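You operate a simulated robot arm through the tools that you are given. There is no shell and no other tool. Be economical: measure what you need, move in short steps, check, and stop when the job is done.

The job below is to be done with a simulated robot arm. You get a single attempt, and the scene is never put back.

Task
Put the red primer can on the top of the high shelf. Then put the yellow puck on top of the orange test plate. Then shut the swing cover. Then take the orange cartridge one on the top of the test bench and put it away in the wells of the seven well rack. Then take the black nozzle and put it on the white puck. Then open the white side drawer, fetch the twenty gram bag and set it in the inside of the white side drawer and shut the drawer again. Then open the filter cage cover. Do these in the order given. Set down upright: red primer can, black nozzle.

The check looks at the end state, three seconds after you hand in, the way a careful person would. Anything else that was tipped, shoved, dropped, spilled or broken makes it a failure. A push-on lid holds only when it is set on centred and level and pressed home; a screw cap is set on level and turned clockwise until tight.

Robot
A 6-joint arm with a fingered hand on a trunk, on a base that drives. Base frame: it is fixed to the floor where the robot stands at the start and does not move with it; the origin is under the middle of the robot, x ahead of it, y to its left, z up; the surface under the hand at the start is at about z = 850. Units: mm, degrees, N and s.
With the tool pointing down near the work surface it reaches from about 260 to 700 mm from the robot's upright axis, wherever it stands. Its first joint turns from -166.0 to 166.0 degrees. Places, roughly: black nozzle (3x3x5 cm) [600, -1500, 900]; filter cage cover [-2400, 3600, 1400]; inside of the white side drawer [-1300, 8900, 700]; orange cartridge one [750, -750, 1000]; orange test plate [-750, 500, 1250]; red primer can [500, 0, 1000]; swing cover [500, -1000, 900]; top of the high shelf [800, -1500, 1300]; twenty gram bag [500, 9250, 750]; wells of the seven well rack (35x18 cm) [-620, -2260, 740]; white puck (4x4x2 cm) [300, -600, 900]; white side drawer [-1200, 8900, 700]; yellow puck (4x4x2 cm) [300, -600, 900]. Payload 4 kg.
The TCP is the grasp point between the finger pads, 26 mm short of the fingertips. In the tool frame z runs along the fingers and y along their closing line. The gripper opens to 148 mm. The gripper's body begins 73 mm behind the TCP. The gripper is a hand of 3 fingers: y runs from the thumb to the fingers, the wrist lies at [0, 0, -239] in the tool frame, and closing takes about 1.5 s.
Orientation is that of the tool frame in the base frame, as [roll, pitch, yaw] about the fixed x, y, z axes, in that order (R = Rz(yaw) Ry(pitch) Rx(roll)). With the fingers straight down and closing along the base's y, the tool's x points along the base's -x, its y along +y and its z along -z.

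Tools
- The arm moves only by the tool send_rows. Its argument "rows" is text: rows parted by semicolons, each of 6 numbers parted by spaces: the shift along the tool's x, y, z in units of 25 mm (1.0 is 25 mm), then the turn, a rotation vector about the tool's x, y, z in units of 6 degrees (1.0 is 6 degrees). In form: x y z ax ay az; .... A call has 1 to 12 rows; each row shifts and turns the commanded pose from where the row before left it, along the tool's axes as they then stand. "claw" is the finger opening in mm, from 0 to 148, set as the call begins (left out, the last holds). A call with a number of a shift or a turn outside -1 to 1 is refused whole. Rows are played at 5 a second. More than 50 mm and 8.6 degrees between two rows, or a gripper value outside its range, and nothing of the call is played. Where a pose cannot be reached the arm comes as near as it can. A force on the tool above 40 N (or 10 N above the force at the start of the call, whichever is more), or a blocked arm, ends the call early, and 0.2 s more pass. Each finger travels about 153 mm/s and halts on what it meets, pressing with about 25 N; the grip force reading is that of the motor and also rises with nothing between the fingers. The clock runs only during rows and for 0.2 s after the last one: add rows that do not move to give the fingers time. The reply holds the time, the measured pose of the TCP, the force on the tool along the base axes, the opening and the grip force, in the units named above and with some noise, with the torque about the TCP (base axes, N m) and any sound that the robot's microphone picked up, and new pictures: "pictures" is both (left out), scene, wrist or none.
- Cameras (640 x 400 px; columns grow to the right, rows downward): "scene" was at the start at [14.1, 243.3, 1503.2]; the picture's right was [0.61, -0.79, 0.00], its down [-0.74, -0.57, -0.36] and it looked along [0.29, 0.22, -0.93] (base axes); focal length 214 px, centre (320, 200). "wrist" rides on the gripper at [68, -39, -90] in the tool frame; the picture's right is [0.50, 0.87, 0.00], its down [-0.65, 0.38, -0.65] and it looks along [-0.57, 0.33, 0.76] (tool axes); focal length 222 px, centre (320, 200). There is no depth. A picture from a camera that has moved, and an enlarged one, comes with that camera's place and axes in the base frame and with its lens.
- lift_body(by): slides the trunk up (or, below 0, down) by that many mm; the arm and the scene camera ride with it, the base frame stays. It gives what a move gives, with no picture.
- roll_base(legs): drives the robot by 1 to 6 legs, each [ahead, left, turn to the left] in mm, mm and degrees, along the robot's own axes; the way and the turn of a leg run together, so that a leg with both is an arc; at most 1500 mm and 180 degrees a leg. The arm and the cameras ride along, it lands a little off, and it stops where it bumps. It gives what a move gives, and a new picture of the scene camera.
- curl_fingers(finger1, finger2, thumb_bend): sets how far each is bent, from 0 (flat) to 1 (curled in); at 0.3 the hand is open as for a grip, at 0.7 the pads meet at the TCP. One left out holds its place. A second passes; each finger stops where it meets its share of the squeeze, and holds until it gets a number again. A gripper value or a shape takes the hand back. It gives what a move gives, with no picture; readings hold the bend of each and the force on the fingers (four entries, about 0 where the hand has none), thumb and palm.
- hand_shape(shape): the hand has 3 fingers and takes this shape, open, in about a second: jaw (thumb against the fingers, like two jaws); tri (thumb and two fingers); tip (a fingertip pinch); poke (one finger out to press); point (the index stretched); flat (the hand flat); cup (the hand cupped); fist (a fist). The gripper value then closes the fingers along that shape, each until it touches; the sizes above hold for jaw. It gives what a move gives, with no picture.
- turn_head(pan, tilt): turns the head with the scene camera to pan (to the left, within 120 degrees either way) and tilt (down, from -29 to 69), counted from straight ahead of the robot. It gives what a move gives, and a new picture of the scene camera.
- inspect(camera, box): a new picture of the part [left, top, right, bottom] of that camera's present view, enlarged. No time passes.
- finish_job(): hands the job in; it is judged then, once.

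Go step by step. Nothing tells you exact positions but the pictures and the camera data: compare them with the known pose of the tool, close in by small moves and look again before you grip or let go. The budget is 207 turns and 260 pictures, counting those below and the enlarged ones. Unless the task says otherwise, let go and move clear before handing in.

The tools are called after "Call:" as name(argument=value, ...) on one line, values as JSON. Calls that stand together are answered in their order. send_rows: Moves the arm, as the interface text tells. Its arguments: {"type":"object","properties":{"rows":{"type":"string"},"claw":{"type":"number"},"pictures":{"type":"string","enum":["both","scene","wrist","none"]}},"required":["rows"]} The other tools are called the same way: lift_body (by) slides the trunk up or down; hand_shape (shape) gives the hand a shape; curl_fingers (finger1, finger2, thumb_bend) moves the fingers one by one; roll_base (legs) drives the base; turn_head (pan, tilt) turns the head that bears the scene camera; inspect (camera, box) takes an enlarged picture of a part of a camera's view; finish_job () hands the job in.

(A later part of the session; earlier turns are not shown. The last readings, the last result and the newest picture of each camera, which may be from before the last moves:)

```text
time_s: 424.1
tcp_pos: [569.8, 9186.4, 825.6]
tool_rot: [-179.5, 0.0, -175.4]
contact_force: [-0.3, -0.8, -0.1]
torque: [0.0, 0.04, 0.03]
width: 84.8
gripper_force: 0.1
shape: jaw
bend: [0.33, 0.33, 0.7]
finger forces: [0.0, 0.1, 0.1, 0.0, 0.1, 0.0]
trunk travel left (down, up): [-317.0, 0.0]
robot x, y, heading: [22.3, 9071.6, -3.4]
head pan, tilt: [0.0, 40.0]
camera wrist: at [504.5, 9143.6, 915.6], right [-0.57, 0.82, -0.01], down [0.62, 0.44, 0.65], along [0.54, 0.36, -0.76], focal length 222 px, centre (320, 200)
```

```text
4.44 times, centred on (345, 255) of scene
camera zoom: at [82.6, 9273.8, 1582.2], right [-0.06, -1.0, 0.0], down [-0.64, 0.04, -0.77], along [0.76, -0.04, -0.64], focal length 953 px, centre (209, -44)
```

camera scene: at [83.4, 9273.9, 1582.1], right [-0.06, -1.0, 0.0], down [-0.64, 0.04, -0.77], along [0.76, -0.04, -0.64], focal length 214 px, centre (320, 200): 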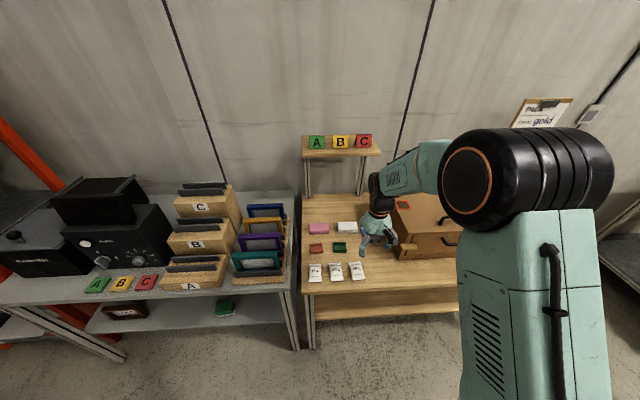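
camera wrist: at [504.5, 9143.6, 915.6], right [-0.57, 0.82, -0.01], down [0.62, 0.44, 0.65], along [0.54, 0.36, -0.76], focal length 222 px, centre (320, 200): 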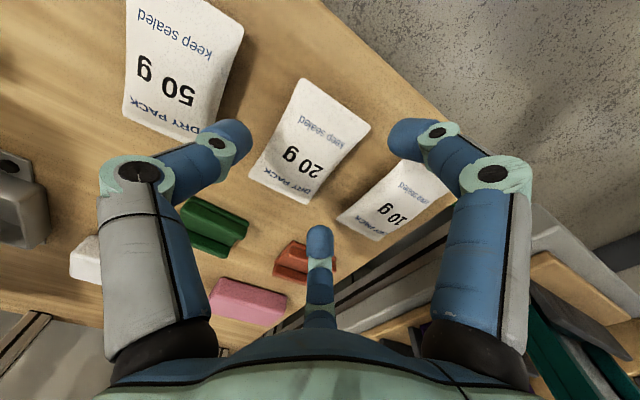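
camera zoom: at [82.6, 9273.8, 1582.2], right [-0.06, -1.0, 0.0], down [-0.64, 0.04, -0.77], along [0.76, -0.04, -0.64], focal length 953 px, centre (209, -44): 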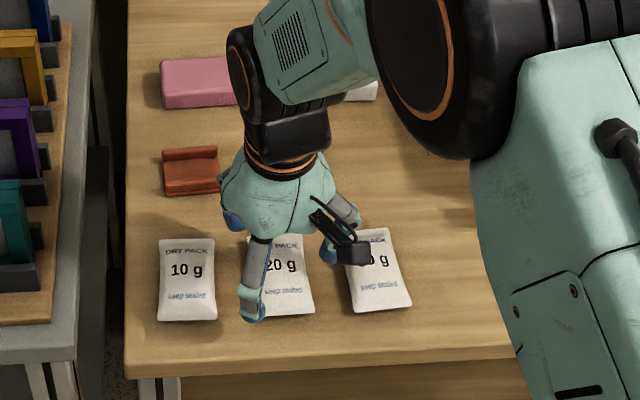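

Aligned. I lower in small steps to the table.

Call:
send_rows(rows="0.16 0 0.3 0 0 0;0 0 0.3 0 0 0;0 0 0.2 0 0 0;0 0 0.12 0 0 0;0 0 0 0 0 0", pictures="wrist")

```text
time_s: 425.2
tcp_pos: [564.6, 9186.3, 801.3]
tool_rot: [-179.6, 0.1, -175.5]
contact_force: [-0.7, 0.8, -0.2]
torque: [-0.01, -0.04, -0.01]
width: 84.4
gripper_force: 0.1
shape: jaw
bend: [0.33, 0.33, 0.7]
finger forces: [0.0, 0.0, 0.0, 0.1, 0.1, 0.1]
trunk travel left (down, up): [-317.0, 0.0]
robot x, y, heading: [17.7, 9065.6, -3.3]
head pan, tilt: [0.0, 40.0]
camera wrist: at [499.7, 9143.1, 890.6], right [-0.57, 0.82, -0.01], down [0.62, 0.44, 0.65], along [0.54, 0.36, -0.76], focal length 222 px, centre (320, 200)
```

wrist: 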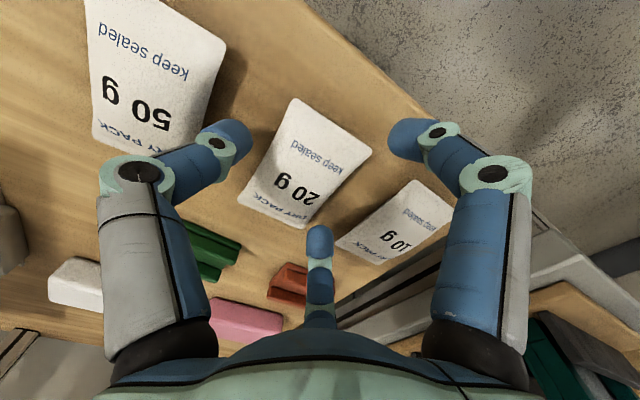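

Call:
send_rows(rows="0 0 0.12 0 0 0;0 0 0.12 0 0 0;0 0 0.12 0 0 0;0 0 0.12 0 0 0;0 0 0.12 0 0 0;0 0 0 0 0 0", pictures="none")

```text
time_s: 426.6
tcp_pos: [565.7, 9185.5, 789.1]
tool_rot: [-179.6, 0.0, -175.4]
contact_force: [1.1, -0.7, -1.1]
torque: [0.0, 0.01, 0.0]
width: 84.7
gripper_force: 0.1
shape: jaw
bend: [0.33, 0.33, 0.7]
finger forces: [0.0, 0.0, 0.1, 0.0, 0.1, 0.0]
trunk travel left (down, up): [-317.0, 0.0]
robot x, y, heading: [18.9, 9068.6, -3.3]
head pan, tilt: [0.0, 40.0]
```

Call:
send_rows(rows="0 0 0.12 0 0 0;0 0 0.12 0 0 0;0 0 0.12 0 0 0;0 0 0.12 0 0 0;0 0 0.12 0 0 0;0 0 0 0 0 0", pictures="wrist")

```text
time_s: 427.5
tcp_pos: [567.8, 9185.1, 786.1]
tool_rot: [-179.6, 0.6, -175.4]
contact_force: [-3.0, -0.5, 27.7]
torque: [0.68, 0.65, 0.14]
width: 84.1
gripper_force: 0.1
shape: jaw
bend: [0.29, 0.33, 0.7]
finger forces: [19.1, 8.4, 0.0, 0.0, 0.0, 0.0]
trunk travel left (down, up): [-317.0, 0.0]
robot x, y, heading: [16.8, 9063.9, -3.4]
head pan, tilt: [0.0, 40.0]
stopped in row 4: the force on the tool passed its limit at 43 N (the readings are from after the stop); the commanded pose is now the measured one
camera wrist: at [502.0, 9142.9, 874.0], right [-0.57, 0.82, -0.01], down [0.62, 0.43, 0.66], along [0.55, 0.37, -0.75], focal length 222 px, centre (320, 200)
```

wrist: 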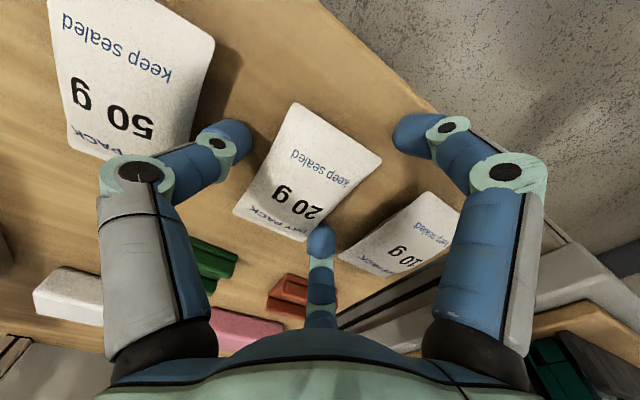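

Fingers touch the table at TCP≈785. I raise 3 mm and close on the bag.

Call:
send_rows(rows="0 0 -0.12 0 0 0;0 0 0 0 0 0", pictures="none")

Call:
send_rows(rows="0 0 0 0 0 0;0 0 0 0 0 0;0 0 0 0 0 0;0 0 0 0 0 0;0 0 0 0 0 0;0 0 0 0 0 0", claw=30, pictures="wrist")

```text
time_s: 428.1
tcp_pos: [567.1, 9185.2, 785.9]
tool_rot: [-179.6, 0.3, -175.4]
contact_force: [-2.0, -0.1, 14.5]
torque: [0.36, 0.34, 0.07]
width: 83.8
gripper_force: 0.1
shape: jaw
bend: [0.31, 0.33, 0.7]
finger forces: [9.9, 4.6, 0.0, 0.1, 0.1, 0.1]
trunk travel left (down, up): [-317.0, 0.0]
robot x, y, heading: [17.4, 9071.8, -3.4]
head pan, tilt: [0.0, 40.0]
```

```text
time_s: 429.5
tcp_pos: [568.2, 9185.3, 786.8]
tool_rot: [-179.6, 0.4, -175.3]
contact_force: [4.8, -2.1, 11.7]
torque: [-0.42, -0.14, 0.15]
width: 42.7
gripper_force: 25.0
shape: jaw
bend: [0.8, 0.78, 0.7]
finger forces: [15.9, 21.6, 0.1, 0.0, 37.5, 0.1]
trunk travel left (down, up): [-317.0, 0.0]
robot x, y, heading: [21.3, 9068.8, -3.7]
head pan, tilt: [0.0, 40.0]
camera wrist: at [502.3, 9142.9, 874.9], right [-0.57, 0.82, -0.01], down [0.62, 0.43, 0.66], along [0.54, 0.37, -0.76], focal length 222 px, centre (320, 200)
```

wrist: 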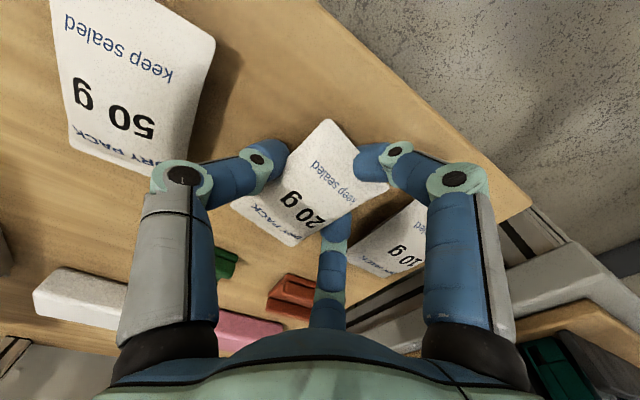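

Thumb and both fingers press on the bag's edges. I lift a little and check.

Call:
send_rows(rows="0 0 -0.3 0 0 0;0 0 -0.5 0 0 0;0 0 -0.8 0 0 0;0 0 -1 0 0 0;0 0 -1 0 0 0;0 0 0 0 0 0", pictures="wrist")

Call:
inspect(camera="scene", box=[290, 190, 400, 290])

```text
time_s: 430.9
tcp_pos: [567.5, 9186.6, 875.0]
tool_rot: [-179.6, 0.3, -175.4]
contact_force: [0.3, 0.3, -0.7]
torque: [0.0, 0.04, -0.02]
width: 41.4
gripper_force: 24.8
shape: jaw
bend: [0.8, 0.78, 0.7]
finger forces: [15.6, 22.3, 0.0, 0.1, 26.0, 0.0]
trunk travel left (down, up): [-317.0, 0.0]
robot x, y, heading: [18.7, 9066.4, -3.3]
head pan, tilt: [0.0, 40.0]
camera wrist: at [501.8, 9143.6, 963.6], right [-0.57, 0.82, -0.01], down [0.62, 0.43, 0.65], along [0.54, 0.37, -0.76], focal length 222 px, centre (320, 200)
```

wrist: 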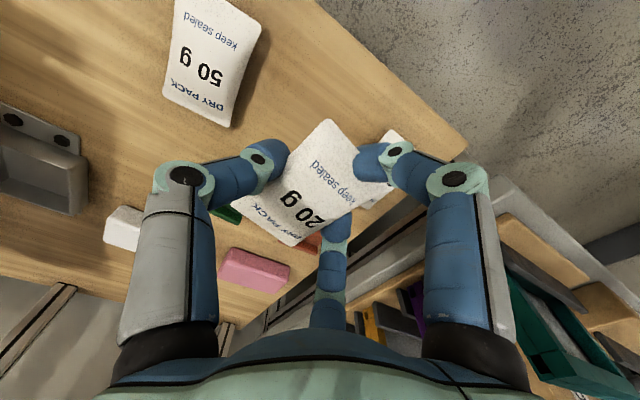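

```text
4.00 times, centred on (345, 240) of scene
camera zoom: at [82.8, 9274.0, 1582.1], right [-0.06, -1.0, 0.0], down [-0.64, 0.04, -0.77], along [0.76, -0.04, -0.64], focal length 858 px, centre (220, 40)
```

zoom: 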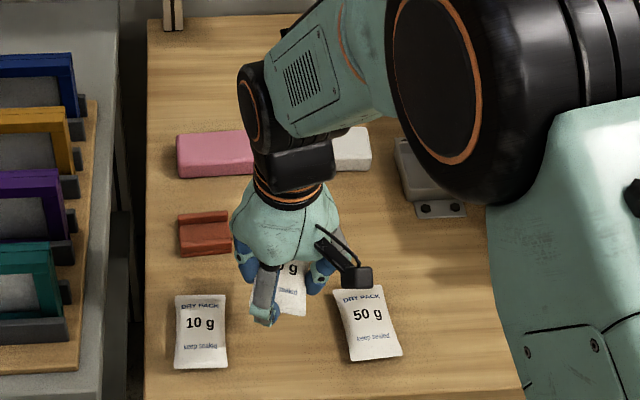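

The bag is held. I raise it, retract, turn round and drive back to the open drawer.

Call:
send_rows(rows="0 0 -1 0 0 0;0 0 -1 0 0 0;0.8 -0.3 -1 0 0 0;0.8 -0.3 -1 0 0 0;0.8 -0.3 -1 0 0 0;0.8 -0.3 -1 0 0 0;0.8 -0.3 -1 0 0 0;0.8 -0.3 -1 0 0 0;0.8 -0.3 -1 0 0 0;0.8 -0.3 -1 0 0 0;0.8 -0.3 -1 0 0 0", pictures="none")

Call:
roll_base(legs=[[0, 0, 180], [400, 187, 3.3]])

Call:
turn_head(pan=10, tilt=55)

```text
time_s: 433.3
tcp_pos: [388.3, 9106.6, 1149.6]
tool_rot: [-179.5, 0.3, -175.4]
contact_force: [-0.8, -0.1, 0.2]
torque: [-0.01, 0.0, 0.0]
width: 41.1
gripper_force: 24.3
shape: jaw
bend: [0.8, 0.78, 0.7]
finger forces: [15.4, 22.3, 0.0, 0.1, 26.0, 0.0]
trunk travel left (down, up): [-317.0, 0.0]
robot x, y, heading: [20.4, 9065.9, -3.5]
head pan, tilt: [0.0, 40.0]
```

```text
time_s: 443.1
tcp_pos: [-766.2, 8910.0, 1149.8]
tool_rot: [-179.5, 0.3, 1.7]
contact_force: [-1.1, 0.5, -0.2]
torque: [-0.02, -0.04, 0.03]
width: 40.8
gripper_force: 25.4
shape: jaw
bend: [0.8, 0.78, 0.7]
finger forces: [14.8, 22.4, 0.0, 0.0, 25.7, 0.0]
trunk travel left (down, up): [-317.0, 0.0]
robot x, y, heading: [-395.5, 8929.9, 173.7]
head pan, tilt: [0.0, 40.0]
camera scene: at [-472.6, 8727.0, 1582.0], right [0.11, 0.99, 0.0], down [0.64, -0.07, -0.77], along [-0.76, 0.08, -0.64], focal length 214 px, centre (320, 200)
```

scene: 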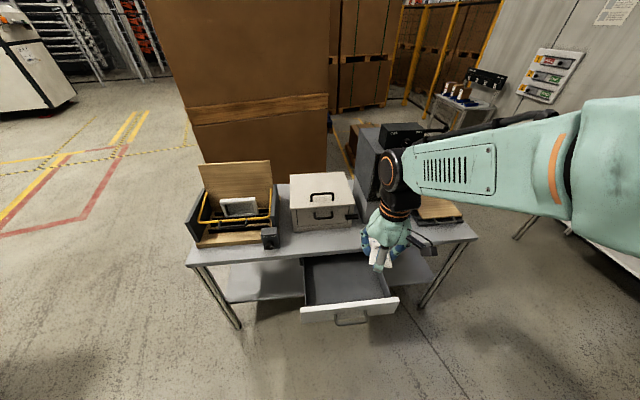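

```text
time_s: 443.8
tcp_pos: [-765.4, 8910.1, 1150.4]
tool_rot: [-179.5, 0.3, 1.5]
contact_force: [-0.5, 0.1, 0.4]
torque: [-0.01, 0.02, 0.0]
width: 40.8
gripper_force: 25.4
shape: jaw
bend: [0.8, 0.78, 0.7]
finger forces: [14.7, 22.5, 0.0, 0.1, 25.7, 0.1]
trunk travel left (down, up): [-317.0, 0.0]
robot x, y, heading: [-395.2, 8933.0, 173.7]
head pan, tilt: [10.0, 55.0]
camera scene: at [-459.7, 8713.3, 1561.5], right [-0.06, 1.0, 0.0], down [0.82, 0.05, -0.57], along [-0.57, -0.04, -0.82], focal length 214 px, centre (320, 200)
```

scene: 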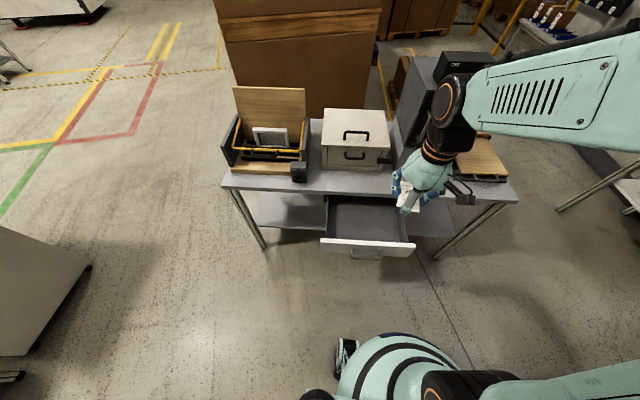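

The open drawer is before me. I carry the bag over its middle, about (-925,8888).

Call:
send_rows(rows="-0.9 0.12 0 0 0 0;-0.9 0.12 0 0 0 0;-0.9 0.12 0.5 0 0 0;-0.9 0.12 1 0 0 0;-0.9 0.12 1 0 0 0;-0.9 0.12 1 0 0 0;-0.9 0.12 1 0 0 0;0 0 1 0 0 0;0 0 1 0 0 0;0 0 1 0 0 0;0 0 1 0 0 0;0 0 1 0 0 0", pictures="both")

```text
time_s: 446.4
tcp_pos: [-924.8, 8887.6, 913.7]
tool_rot: [-179.5, 0.3, 1.5]
contact_force: [-0.8, 1.2, -0.2]
torque: [0.01, -0.01, -0.01]
width: 40.5
gripper_force: 24.4
shape: jaw
bend: [0.8, 0.78, 0.7]
finger forces: [14.6, 22.4, 0.0, 0.1, 25.7, 0.0]
trunk travel left (down, up): [-317.0, 0.0]
robot x, y, heading: [-394.1, 8929.0, 173.4]
head pan, tilt: [10.0, 55.0]
camera scene: at [-460.2, 8713.1, 1561.4], right [-0.06, 1.0, 0.0], down [0.82, 0.05, -0.57], along [-0.57, -0.04, -0.82], focal length 214 px, centre (320, 200)
camera wrist: at [-858.5, 8927.8, 1002.6], right [0.52, -0.85, -0.01], down [-0.64, -0.4, 0.65], along [-0.56, -0.34, -0.76], focal length 222 px, centre (320, 200)
```

scene: 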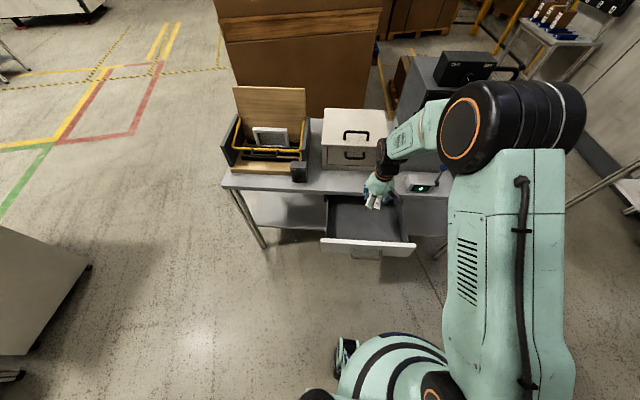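
wrist: 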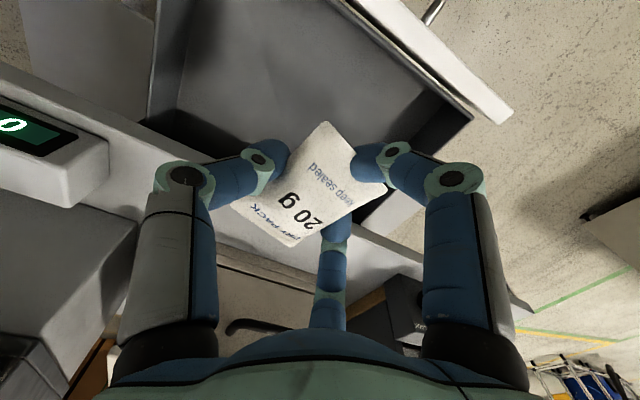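

Well over the drawer. I descend.

Call:
send_rows(rows="0 0 1 0 0 0;0 0 1 0 0 0;0 0 1 0 0 0;0 0 1 0 0 0;0 0 1 0 0 0;0 0 1 0 0 0;0 0 0.8 0 0 0;0 0 0 0 0 0", pictures="both")

```text
time_s: 448.2
tcp_pos: [-928.1, 8889.4, 743.5]
tool_rot: [-179.5, 0.3, 1.6]
contact_force: [0.6, 1.0, -0.8]
torque: [0.01, 0.02, -0.03]
width: 40.7
gripper_force: 25.5
shape: jaw
bend: [0.8, 0.78, 0.7]
finger forces: [14.5, 22.6, 0.0, 0.1, 25.6, 0.0]
trunk travel left (down, up): [-317.0, 0.0]
robot x, y, heading: [-392.6, 8929.2, 173.8]
head pan, tilt: [10.0, 55.0]
camera scene: at [-459.7, 8713.2, 1561.5], right [-0.06, 1.0, 0.0], down [0.82, 0.05, -0.57], along [-0.57, -0.04, -0.82], focal length 214 px, centre (320, 200)
camera wrist: at [-861.0, 8930.2, 832.1], right [0.52, -0.85, -0.01], down [-0.64, -0.4, 0.65], along [-0.56, -0.34, -0.76], focal length 222 px, centre (320, 200)
```

scene: 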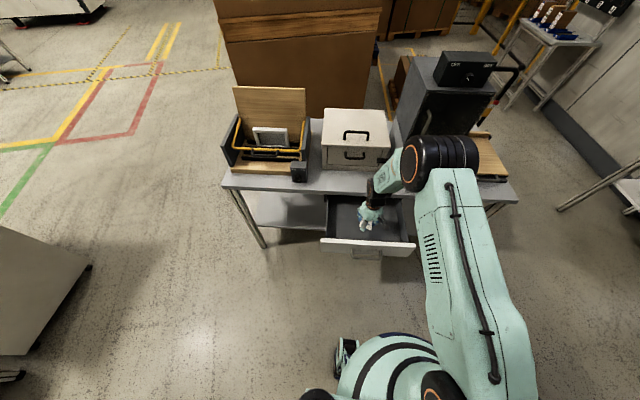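
wrist: 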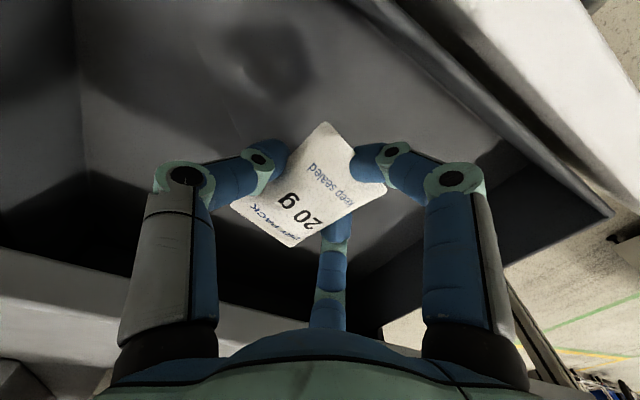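

Inside the drawer, over its floor. I lower in small steps until the floor is felt.

Call:
send_rows(rows="0 0 0.6 0 0 0;0 0 0.4 0 0 0;0 0 0.2 0 0 0;0 0 0.2 0 0 0;0 0 0.2 0 0 0;0 0 0.2 0 0 0;0 0 0.15 0 0 0;0 0 0.15 0 0 0;0 0 0.15 0 0 0;0 0 0.15 0 0 0;0 0 0.15 0 0 0", pictures="wrist")

```text
time_s: 450.6
tcp_pos: [-929.3, 8889.7, 686.9]
tool_rot: [-179.5, 1.0, 1.6]
contact_force: [-0.3, 2.4, 27.0]
torque: [0.89, -0.07, 0.03]
width: 42.5
gripper_force: 25.3
shape: jaw
bend: [0.8, 0.78, 0.7]
finger forces: [16.4, 24.2, 0.1, 0.0, 56.6, 0.1]
trunk travel left (down, up): [-317.0, 0.0]
robot x, y, heading: [-393.9, 8935.1, 173.6]
head pan, tilt: [10.0, 55.0]
stopped in row 11: the force on the tool passed its limit at 44 N (the readings are from after the stop); the commanded pose is now the measured one
camera wrist: at [-862.3, 8929.5, 773.5], right [0.52, -0.85, -0.02], down [-0.63, -0.4, 0.66], along [-0.57, -0.34, -0.75], focal length 222 px, centre (320, 200)
```

wrist: 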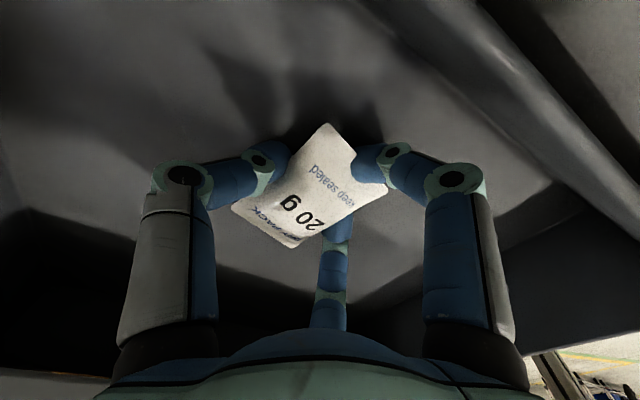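

On the drawer floor. I ease up 2 mm, open and rise out of the drawer.

Call:
send_rows(rows="0 0 -0.1 0 0 0;0 0 0 0 0 0", pictures="none")

Call:
send_rows(rows="0 0 0 0 0 0;0 0 0 0 0 0;0 0 0 0 0 0;0 0 0 0 0 0;0 0 -0.6 0 0 0;0 0 -1 0 0 0;0 0 -1 0 0 0;0 0 -1 0 0 0;0 0 -1 0 0 0;0 0 -1 0 0 0;0 0 -1 0 0 0;0 0 -1 0 0 0", claw=80, pictures="both")

```text
time_s: 451.2
tcp_pos: [-927.6, 8889.4, 685.8]
tool_rot: [-179.5, 0.7, 1.6]
contact_force: [-1.5, 2.5, 20.2]
torque: [0.68, -0.01, 0.08]
width: 42.4
gripper_force: 25.0
shape: jaw
bend: [0.8, 0.78, 0.7]
finger forces: [16.4, 23.4, 0.0, 0.1, 48.1, 0.1]
trunk travel left (down, up): [-317.0, 0.0]
robot x, y, heading: [-392.9, 8933.2, 173.6]
head pan, tilt: [10.0, 55.0]
```

```text
time_s: 453.9
tcp_pos: [-927.2, 8885.0, 876.6]
tool_rot: [-179.5, 0.5, 1.6]
contact_force: [-0.5, -0.2, -0.2]
torque: [0.0, 0.03, 0.02]
width: 79.3
gripper_force: 0.0
shape: jaw
bend: [0.35, 0.35, 0.7]
finger forces: [0.0, 0.1, 0.0, 0.0, 0.0, 0.0]
trunk travel left (down, up): [-317.0, 0.0]
robot x, y, heading: [-394.7, 8932.1, 173.4]
head pan, tilt: [10.0, 55.0]
camera scene: at [-459.4, 8713.2, 1561.5], right [-0.06, 1.0, 0.0], down [0.82, 0.05, -0.57], along [-0.57, -0.04, -0.82], focal length 214 px, centre (320, 200)
camera wrist: at [-859.7, 8926.1, 964.8], right [0.52, -0.85, -0.01], down [-0.64, -0.4, 0.66], along [-0.57, -0.34, -0.75], focal length 222 px, centre (320, 200)
```

scene: 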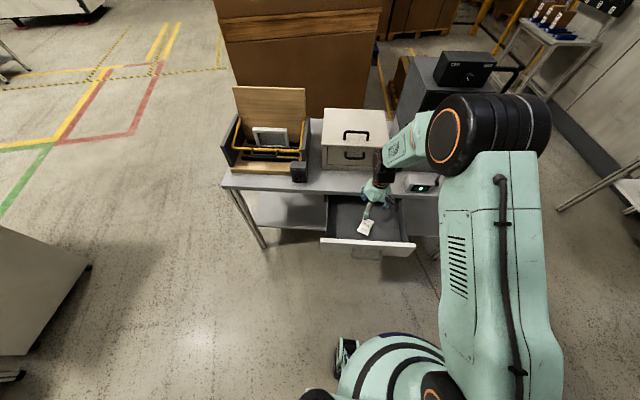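
wrist: 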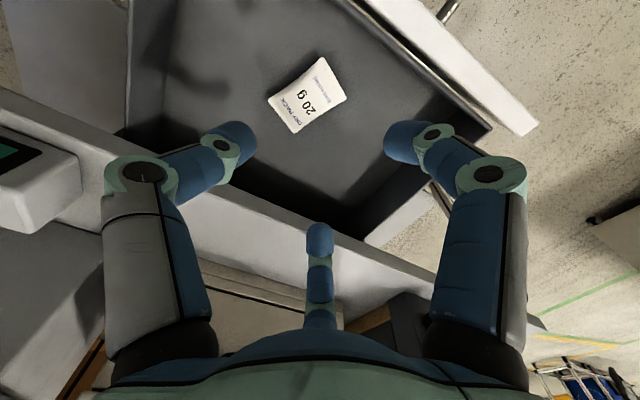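

The bag lies flat in the drawer. I close the fingers and go down in front of the handle to push the drawer shut.

Call:
send_rows(rows="1 0.03 0 0 0 0;1 0.03 0 0 0 0;1 0.03 0 0 0 0;1 0.03 0 0 0 0;1 0.03 0 0 0 0;1 0.03 0 0 0 0;1 0.03 0 0 0 0;0.4 0 0 0 0 0;0 0 1 0 0 0;0 0 1 0 0 0;0 0 1 0 0 0;0 0 1 0 0 0", claw=0, pictures="none")

Call:
send_rows(rows="0 0 1 0 0 0;0 0 1 0 0 0;0 0 0.9 0 0 0;0 0 0 0 0 0", pictures="wrist")

Call:
inspect(camera="scene", box=[300, 160, 440, 280])

```text
time_s: 456.4
tcp_pos: [-739.3, 8891.1, 792.4]
tool_rot: [-179.2, 0.5, 1.6]
contact_force: [-0.1, 0.2, -0.2]
torque: [0.03, 0.03, -0.03]
width: 0.0
gripper_force: 24.9
shape: jaw
bend: [0.7, 0.7, 0.7]
finger forces: [0.0, 0.0, 0.0, 0.1, 0.0, 0.0]
out of reach, approached as far as the arm can: row 11, 12
trunk travel left (down, up): [-317.0, 0.0]
robot x, y, heading: [-396.5, 8929.0, 173.6]
head pan, tilt: [10.0, 55.0]
```

```text
time_s: 457.4
tcp_pos: [-741.2, 8893.0, 728.7]
tool_rot: [-179.2, 0.6, 1.6]
contact_force: [0.4, 0.1, 0.0]
torque: [0.03, 0.01, 0.01]
width: 0.1
gripper_force: 25.3
shape: jaw
bend: [0.7, 0.7, 0.7]
finger forces: [0.0, 0.0, 0.1, 0.1, 0.0, 0.0]
out of reach, approached as far as the arm can: row 1
trunk travel left (down, up): [-317.0, 0.0]
robot x, y, heading: [-393.9, 8935.1, 173.7]
head pan, tilt: [10.0, 55.0]
camera wrist: at [-674.9, 8932.4, 816.6], right [0.52, -0.85, -0.02], down [-0.64, -0.41, 0.65], along [-0.56, -0.33, -0.76], focal length 222 px, centre (320, 200)
```

wrist: 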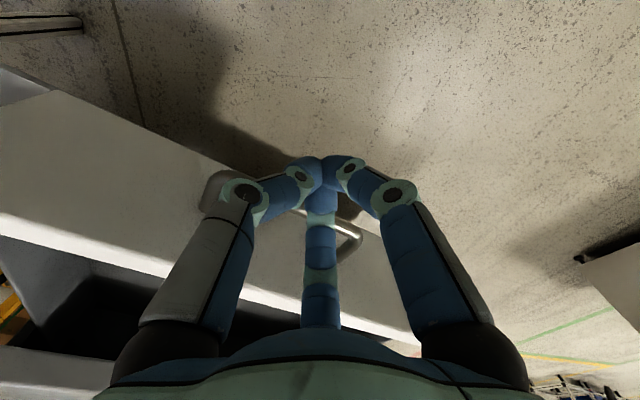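

```text
3.33 times, centred on (370, 220) of scene
camera zoom: at [-459.6, 8713.4, 1561.5], right [-0.06, 1.0, 0.0], down [0.82, 0.05, -0.57], along [-0.57, -0.04, -0.82], focal length 715 px, centre (153, 133)
```

zoom: 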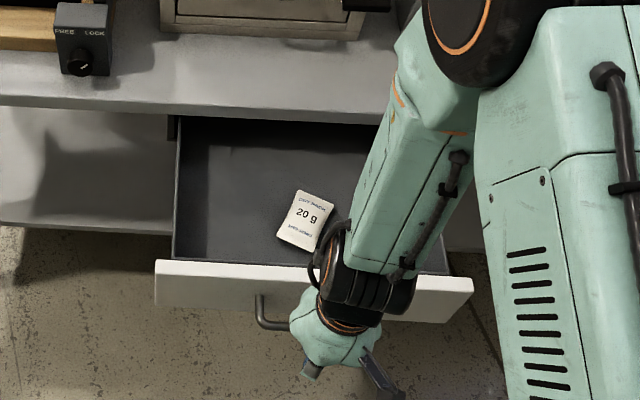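

The tips stand before the bar; I lower the trunk 25 mm so they meet it, then push.

Call:
lift_body(by=-25)

Call:
send_rows(rows="-0.5 0 0 0 0 0;-0.6 0 0 0 0 0;-0.6 0 0 0 0 0;-0.6 0 0 0 0 0;-0.6 0 0 0 0 0;-0.6 0 0 0 0 0;-0.6 0 0 0 0 0;-0.6 0 0 0 0 0;-0.6 0 0 0 0 0;0 0 0 0 0 0", pictures="wrist")

Call:
inspect(camera="scene", box=[300, 160, 440, 280])

```text
time_s: 458.2
tcp_pos: [-743.4, 8890.6, 700.3]
tool_rot: [-179.6, 0.6, 1.6]
contact_force: [0.2, -0.5, -0.5]
torque: [-0.02, -0.02, 0.0]
width: 0.1
gripper_force: 25.5
shape: jaw
bend: [0.7, 0.7, 0.7]
finger forces: [0.0, 0.0, 0.0, 0.0, 0.0, 0.0]
trunk travel left (down, up): [-292.0, 25.0]
robot x, y, heading: [-391.9, 8929.5, 173.5]
head pan, tilt: [10.0, 55.0]
```

```text
time_s: 460.4
tcp_pos: [-857.6, 8888.9, 701.6]
tool_rot: [-179.5, 0.7, 1.6]
contact_force: [-0.2, 0.6, 1.2]
torque: [-0.02, 0.02, -0.05]
width: 0.0
gripper_force: 24.4
shape: jaw
bend: [0.7, 0.7, 0.7]
finger forces: [0.0, 0.0, 0.0, 0.0, 0.1, 0.0]
out of reach, approached as far as the arm can: row 2, 3, 4
trunk travel left (down, up): [-292.0, 25.0]
robot x, y, heading: [-393.3, 8930.2, 173.6]
head pan, tilt: [10.0, 55.0]
camera wrist: at [-791.4, 8929.2, 790.1], right [0.52, -0.85, -0.01], down [-0.64, -0.4, 0.66], along [-0.57, -0.34, -0.75], focal length 222 px, centre (320, 200)
```

wrist: 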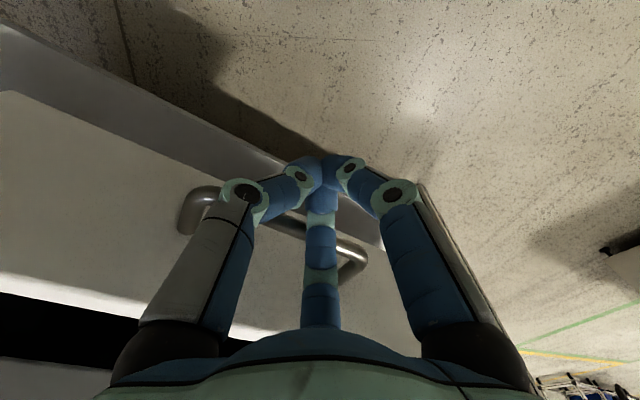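

```text
3.33 times, centred on (370, 220) of scene
camera zoom: at [-462.6, 8713.6, 1537.1], right [-0.06, 1.0, 0.0], down [0.82, 0.05, -0.57], along [-0.57, -0.04, -0.82], focal length 715 px, centre (153, 133)
```

zoom: 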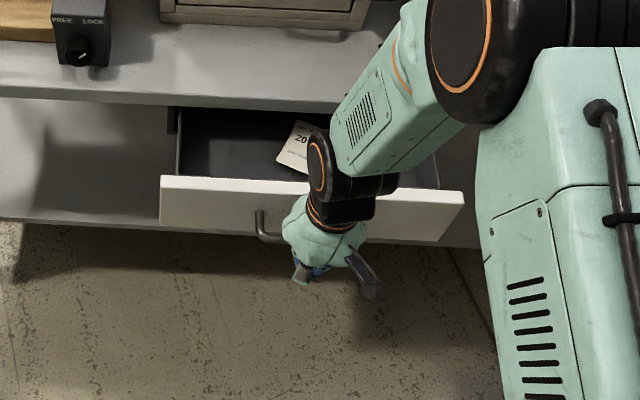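

The drawer slides in. I keep pushing.

Call:
send_rows(rows="-0.7 0 0 0 0 0;-0.7 0 0 0 0 0;-0.7 0 0 0 0 0;-0.7 0 0 0 0 0;-0.7 0 0 0 0 0;-0.7 0 0 0 0 0;-0.5 0 0 0 0 0;-0.4 0 0 0 0 0;-0.3 0 0 0 0 0;-0.2 0 0 0 0 0;-0.2 0 0 0 0 0;-0.2 0 0 0 0 0", pictures="wrist")

Call:
inspect(camera="scene", box=[300, 160, 440, 280])

```text
time_s: 463.0
tcp_pos: [-1008.7, 8886.1, 705.0]
tool_rot: [-179.7, 1.0, 1.6]
contact_force: [0.2, -0.2, -0.2]
torque: [-0.02, 0.0, 0.0]
width: 0.3
gripper_force: 25.6
shape: jaw
bend: [0.7, 0.7, 0.73]
finger forces: [0.0, 0.0, 0.1, 0.1, 0.0, 0.0]
trunk travel left (down, up): [-292.0, 25.0]
robot x, y, heading: [-395.4, 8932.1, 173.7]
head pan, tilt: [10.0, 55.0]
camera wrist: at [-941.3, 8926.2, 792.1], right [0.52, -0.85, -0.02], down [-0.63, -0.4, 0.66], along [-0.57, -0.34, -0.75], focal length 222 px, centre (320, 200)
```

wrist: 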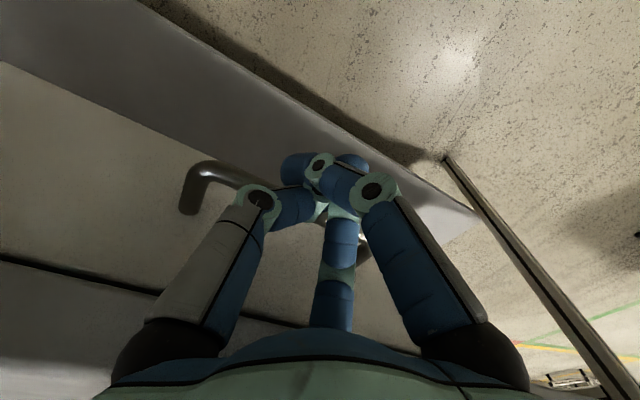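

```text
3.33 times, centred on (370, 220) of scene
camera zoom: at [-462.3, 8714.0, 1537.2], right [-0.06, 1.0, 0.0], down [0.82, 0.05, -0.57], along [-0.57, -0.04, -0.82], focal length 715 px, centre (153, 133)
```

zoom: 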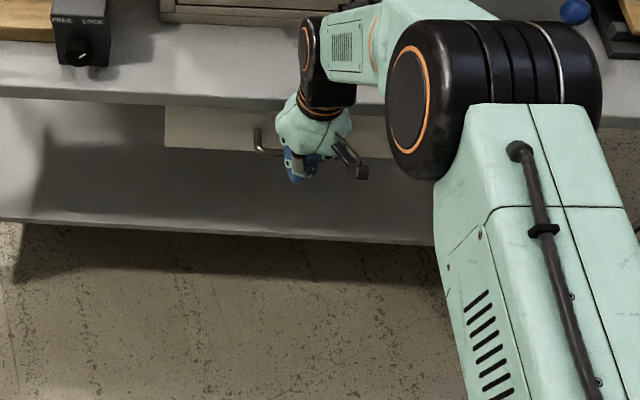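

Nearly home. I press on a little until it stops.

Call:
send_rows(rows="-0.2 0 0 0 0 0;-0.2 0 0 0 0 0;-0.2 0 0 0 0 0;-0.2 0 0 0 0 0;-0.2 0 0 0 0 0;0 0 0 0 0 0", pictures="wrist")

```text
time_s: 463.9
tcp_pos: [-1014.8, 8884.5, 701.1]
tool_rot: [-179.4, -0.4, 1.7]
contact_force: [22.0, 1.3, 2.6]
torque: [-0.16, 1.64, 0.34]
width: 0.0
gripper_force: 25.0
shape: jaw
bend: [0.7, 0.7, 0.74]
finger forces: [0.0, 20.7, 0.0, 0.0, 0.0, 0.1]
trunk travel left (down, up): [-292.0, 25.0]
robot x, y, heading: [-392.2, 8927.2, 173.6]
head pan, tilt: [10.0, 55.0]
stopped in row 4: the force on the tool passed its limit at 44 N (the readings are from after the stop); the commanded pose is now the measured one
camera wrist: at [-950.1, 8925.0, 789.8], right [0.53, -0.85, -0.01], down [-0.65, -0.4, 0.65], along [-0.55, -0.34, -0.76], focal length 222 px, centre (320, 200)
```

wrist: 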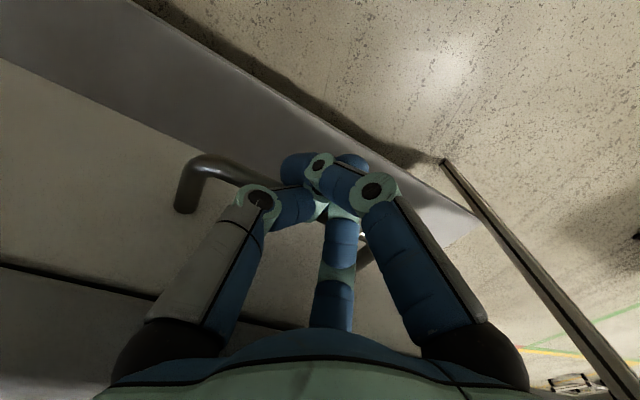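

It stopped hard: shut. I back off, rise, and check the drawer front.

Call:
send_rows(rows="0.8 0 0 0 0 0;0.8 0 0 0 0 0;0.8 0 0 0 0 0;0.5 0 -1 0 0 0;0.5 0 -1 0 0 0;0.5 0 -1 0 0 0;0.5 0 -1 0 0 0;0.5 0 -1 0 0 0;0 0 -1 0 0 0;0 0 -1 0 0 0;0 0 -1 0 0 0;0 0 -1 0 0 0", claw=40, pictures="none")

Call:
turn_head(pan=5, tilt=50)

Call:
inspect(camera="scene", box=[280, 170, 440, 290])

```text
time_s: 466.5
tcp_pos: [-897.1, 8886.1, 927.0]
tool_rot: [-179.4, 0.0, 1.5]
contact_force: [0.0, -0.2, -0.3]
torque: [-0.02, 0.01, -0.01]
width: 39.7
gripper_force: 0.1
shape: jaw
bend: [0.76, 0.76, 0.7]
finger forces: [0.1, 0.1, 0.0, 0.1, 0.0, 0.0]
trunk travel left (down, up): [-292.0, 25.0]
robot x, y, heading: [-395.3, 8933.1, 173.6]
head pan, tilt: [10.0, 55.0]
```

```text
time_s: 467.1
tcp_pos: [-896.8, 8885.2, 928.3]
tool_rot: [-179.5, -0.1, 1.7]
contact_force: [0.4, 0.2, 0.6]
torque: [-0.01, 0.0, -0.01]
width: 39.6
gripper_force: 0.1
shape: jaw
bend: [0.76, 0.76, 0.7]
finger forces: [0.0, 0.0, 0.0, 0.0, 0.0, 0.0]
trunk travel left (down, up): [-292.0, 25.0]
robot x, y, heading: [-392.0, 8931.4, 173.3]
head pan, tilt: [5.0, 50.0]
camera scene: at [-467.2, 8720.0, 1543.6], right [0.02, 1.0, 0.0], down [0.77, -0.02, -0.64], along [-0.64, 0.01, -0.77], focal length 214 px, centre (320, 200)
```

scene: 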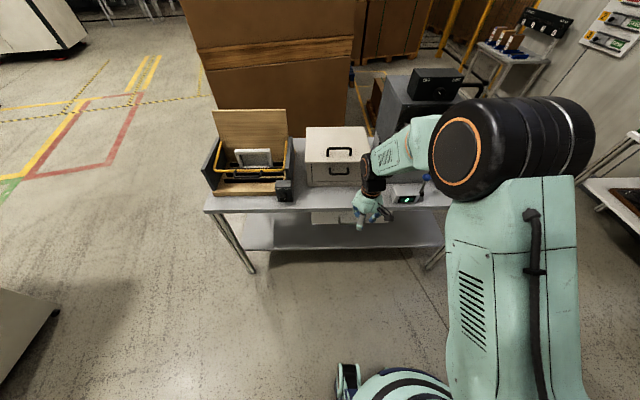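

```text
3.33 times, centred on (360, 230) of scene
camera zoom: at [-467.2, 8720.0, 1543.6], right [0.02, 1.0, 0.0], down [0.77, -0.02, -0.64], along [-0.64, 0.01, -0.77], focal length 715 px, centre (187, 100)
```

zoom: 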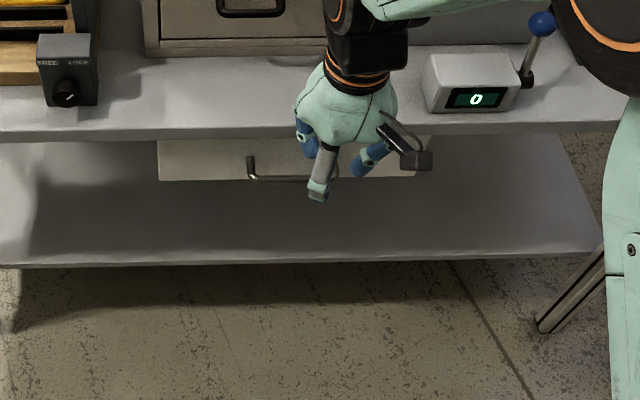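

The drawer is shut. Last: the filter cage cover near (-2400,3600,1400). I raise and retract the arm, then drive back down the aisle.

Call:
lift_body(by=25)

Call:
send_rows(rows="0 0 -1 0 0 0;0 0 -1 0 0 0;0 0 -1 0 0 0;0.5 0 -1 0 0 0;0.5 0 -1 0 0 0;0.5 0 -1 0 0 0;0.5 0 -1 0 0 0;0.5 0 -1 0 0 0;0.5 0 -1 0 0 0;0.5 0 -1 0 0 0", pictures="none")

Call:
roll_base(legs=[[0, 0, 96.5], [1500, 0, 0], [0, -900, 0], [1500, 0, 0], [1500, 0, 0], [800, 0, 0]])

```text
time_s: 467.8
tcp_pos: [-896.1, 8885.2, 951.7]
tool_rot: [-179.4, 0.0, 1.6]
contact_force: [0.0, -0.1, -0.4]
torque: [0.06, 0.03, -0.01]
width: 39.8
gripper_force: 0.1
shape: jaw
bend: [0.76, 0.76, 0.7]
finger forces: [0.0, 0.1, 0.1, 0.0, 0.0, 0.0]
trunk travel left (down, up): [-317.0, 0.0]
robot x, y, heading: [-394.8, 8933.6, 173.8]
head pan, tilt: [5.0, 50.0]
```

```text
time_s: 470.0
tcp_pos: [-809.6, 8887.1, 1203.2]
tool_rot: [-179.5, -0.1, 1.7]
contact_force: [-0.2, -0.3, -0.7]
torque: [0.04, 0.04, -0.02]
width: 39.9
gripper_force: 0.1
shape: jaw
bend: [0.76, 0.76, 0.7]
finger forces: [0.0, 0.0, 0.0, 0.0, 0.0, 0.0]
trunk travel left (down, up): [-317.0, 0.0]
robot x, y, heading: [-392.6, 8931.4, 173.5]
head pan, tilt: [5.0, 50.0]
```

```text
time_s: 483.4
tcp_pos: [-266.9, 7050.4, 1204.4]
tool_rot: [180.0, 0.4, 102.7]
contact_force: [18.9, 1.8, -2.5]
torque: [-0.04, 0.4, 0.05]
width: 34.4
gripper_force: 0.1
shape: jaw
bend: [0.76, 0.76, 0.7]
finger forces: [0.0, 0.1, 0.0, 0.0, 19.0, 0.0]
trunk travel left (down, up): [-317.0, 0.0]
robot x, y, heading: [-397.6, 7450.5, -85.4]
head pan, tilt: [5.0, 50.0]
stopped in leg 3: the force on the tool passed its limit at 47 N (the readings are from after the stop); the commanded pose is now the measured one
camera scene: at [-177.2, 7422.8, 1567.4], right [-0.99, -0.16, 0.0], down [-0.13, 0.76, -0.64], along [0.1, -0.63, -0.77], focal length 214 px, centre (320, 200)
```

scene: 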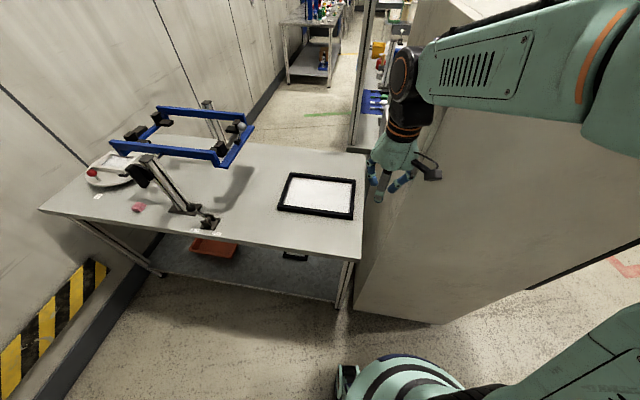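

The hand brushed the oven cabinet's side; I shift away from it, back off, and go round with more clearance.

Call:
roll_base(legs=[[0, 40, 0], [-340, 0, -4.6], [0, -940, 0], [1500, 0, 0], [1500, 0, 0], [1100, 0, 0]])

```text
time_s: 513.7
tcp_pos: [-1155.1, 3323.1, 1204.1]
tool_rot: [-180.0, 0.5, 99.9]
contact_force: [0.6, 0.2, 0.1]
torque: [0.0, 0.02, 0.03]
width: 39.4
gripper_force: 0.1
shape: jaw
bend: [0.76, 0.76, 0.7]
finger forces: [0.0, 0.0, 0.1, 0.0, 0.1, 0.0]
trunk travel left (down, up): [-317.0, 0.0]
robot x, y, heading: [-1264.3, 3728.5, -88.1]
head pan, tilt: [5.0, 50.0]
camera scene: at [-1047.2, 3690.9, 1567.9], right [-0.99, -0.12, 0.0], down [-0.09, 0.76, -0.64], along [0.08, -0.64, -0.77], focal length 214 px, centre (320, 200)
```

scene: 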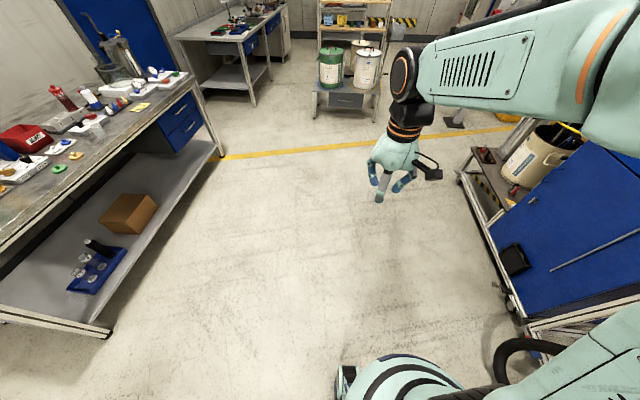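

The blue machine is to my right. I turn right to face it and look.

Call:
roll_base(legs=[[0, 0, -92]])

Call:
turn_head(pan=0, tilt=15)

```text
time_s: 517.9
tcp_pos: [-1672.7, 3633.8, 1202.9]
tool_rot: [-180.0, 0.4, 8.4]
contact_force: [-0.8, -0.3, 0.0]
torque: [0.0, 0.0, 0.0]
width: 39.9
gripper_force: 0.1
shape: jaw
bend: [0.76, 0.76, 0.7]
finger forces: [0.1, 0.0, 0.1, 0.0, 0.0, 0.1]
trunk travel left (down, up): [-317.0, 0.0]
robot x, y, heading: [-1263.7, 3732.8, -179.6]
head pan, tilt: [5.0, 50.0]
camera scene: at [-1309.0, 3512.2, 1568.0], right [-0.09, 1.0, 0.0], down [0.76, 0.07, -0.64], along [-0.64, -0.06, -0.77], focal length 214 px, centre (320, 200)
```

scene: 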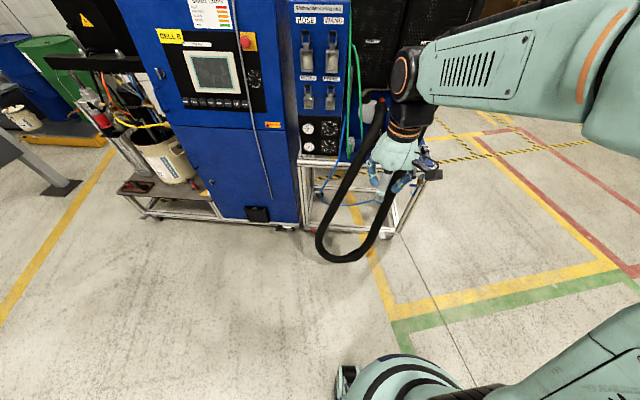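

```text
time_s: 519.0
tcp_pos: [-1672.0, 3632.8, 1204.6]
tool_rot: [180.0, 0.4, 8.5]
contact_force: [0.1, -0.6, -0.7]
torque: [-0.01, 0.06, -0.05]
width: 39.7
gripper_force: 0.0
shape: jaw
bend: [0.76, 0.76, 0.7]
finger forces: [0.0, 0.0, 0.1, 0.1, 0.0, 0.1]
trunk travel left (down, up): [-317.0, 0.0]
robot x, y, heading: [-1259.6, 3728.9, -179.8]
head pan, tilt: [0.0, 15.0]
camera scene: at [-1325.7, 3518.8, 1621.6], right [0.0, 1.0, 0.0], down [0.26, 0.0, -0.97], along [-0.97, 0.0, -0.26], focal length 214 px, centre (320, 200)
```

scene: 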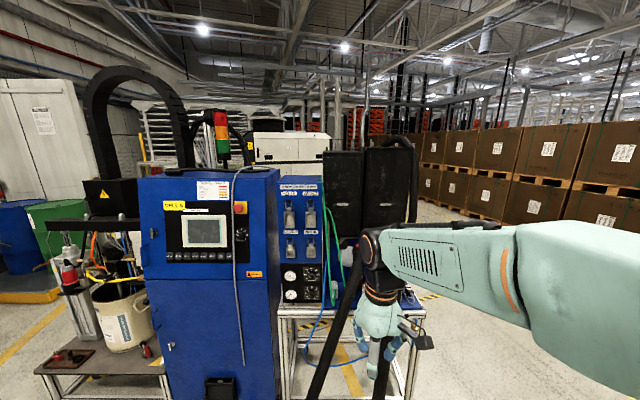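

The cage should appear around pixel (336,187): the black mesh boxes beside the panel. I enlarge there.

Call:
inspect(camera="scene", box=[270, 130, 430, 250])

```text
3.33 times, centred on (350, 190) of scene
camera zoom: at [-1325.7, 3518.8, 1621.6], right [0.0, 1.0, 0.0], down [0.26, 0.0, -0.97], along [-0.97, 0.0, -0.26], focal length 715 px, centre (220, 233)
```

zoom: 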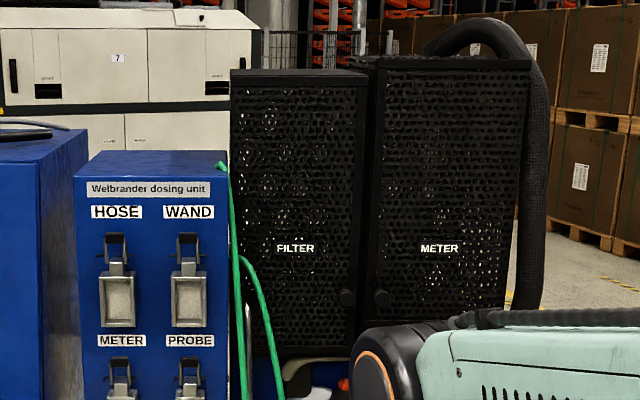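

Two mesh doors: "FILTER" (left, hinged on its left, knob on its right edge near y≈3715, z≈1237) and "METER". I drive closer, lined up with the knob.

Call:
roll_base(legs=[[450, 14, 0]])

Call:
send_rows(rows="0 0 0 0 0 1;0 0 0 0 0 1;0 0 0 0 0 1;0 0 0 0 0 1;0 0 0 0 0 1;0 0 0 0 0 1;0 0 0 0 0 1;0 0 0 0 0 1;0 0 0 0 0 1;0 0 0 0 0 1;0 0 0 0 0 0", claw=60, pictures="none")

```text
time_s: 521.6
tcp_pos: [-2112.5, 3610.8, 1203.6]
tool_rot: [179.9, 0.4, 9.0]
contact_force: [-0.3, 1.3, -1.0]
torque: [0.0, -0.02, 0.02]
width: 39.6
gripper_force: 0.0
shape: jaw
bend: [0.76, 0.76, 0.7]
finger forces: [0.0, 0.1, 0.1, 0.0, 0.0, 0.0]
trunk travel left (down, up): [-317.0, 0.0]
robot x, y, heading: [-1704.9, 3712.2, -179.1]
head pan, tilt: [0.0, 15.0]
camera scene: at [-1764.9, 3499.8, 1621.6], right [-0.01, 1.0, 0.0], down [0.26, 0.0, -0.97], along [-0.97, -0.01, -0.26], focal length 214 px, centre (320, 200)
```

scene: 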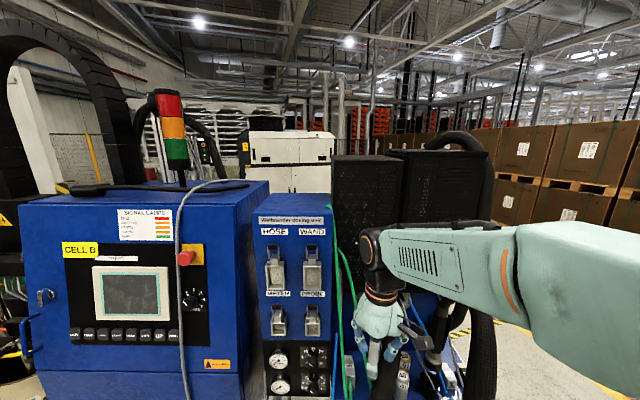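

```text
time_s: 524.0
tcp_pos: [-2112.9, 3611.1, 1205.7]
tool_rot: [179.6, 0.2, -50.9]
contact_force: [0.3, 0.0, -0.6]
torque: [0.01, 0.0, -0.01]
width: 59.3
gripper_force: 0.1
shape: jaw
bend: [0.77, 0.77, 0.7]
finger forces: [0.0, 0.1, 0.0, 0.0, 0.0, 0.0]
trunk travel left (down, up): [-317.0, 0.0]
robot x, y, heading: [-1702.5, 3709.5, -179.2]
head pan, tilt: [0.0, 15.0]
```

I take one enlarged view to fix the depth of the doors before extending.

Call:
inspect(camera="scene", box=[320, 140, 480, 260])

```text
3.33 times, centred on (400, 200) of scene
camera zoom: at [-1764.7, 3499.9, 1621.7], right [-0.01, 1.0, 0.0], down [0.26, 0.0, -0.97], along [-0.97, -0.01, -0.26], focal length 715 px, centre (53, 200)
```

zoom: 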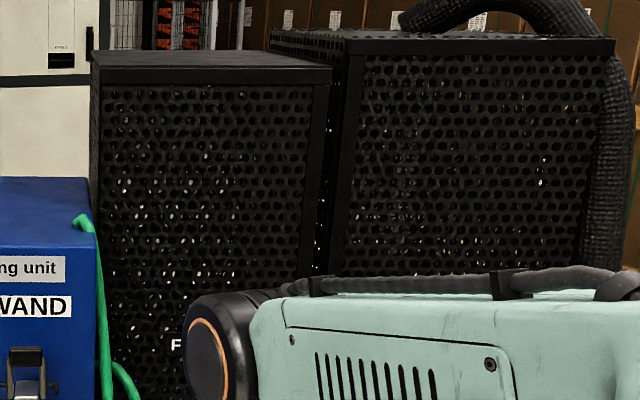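

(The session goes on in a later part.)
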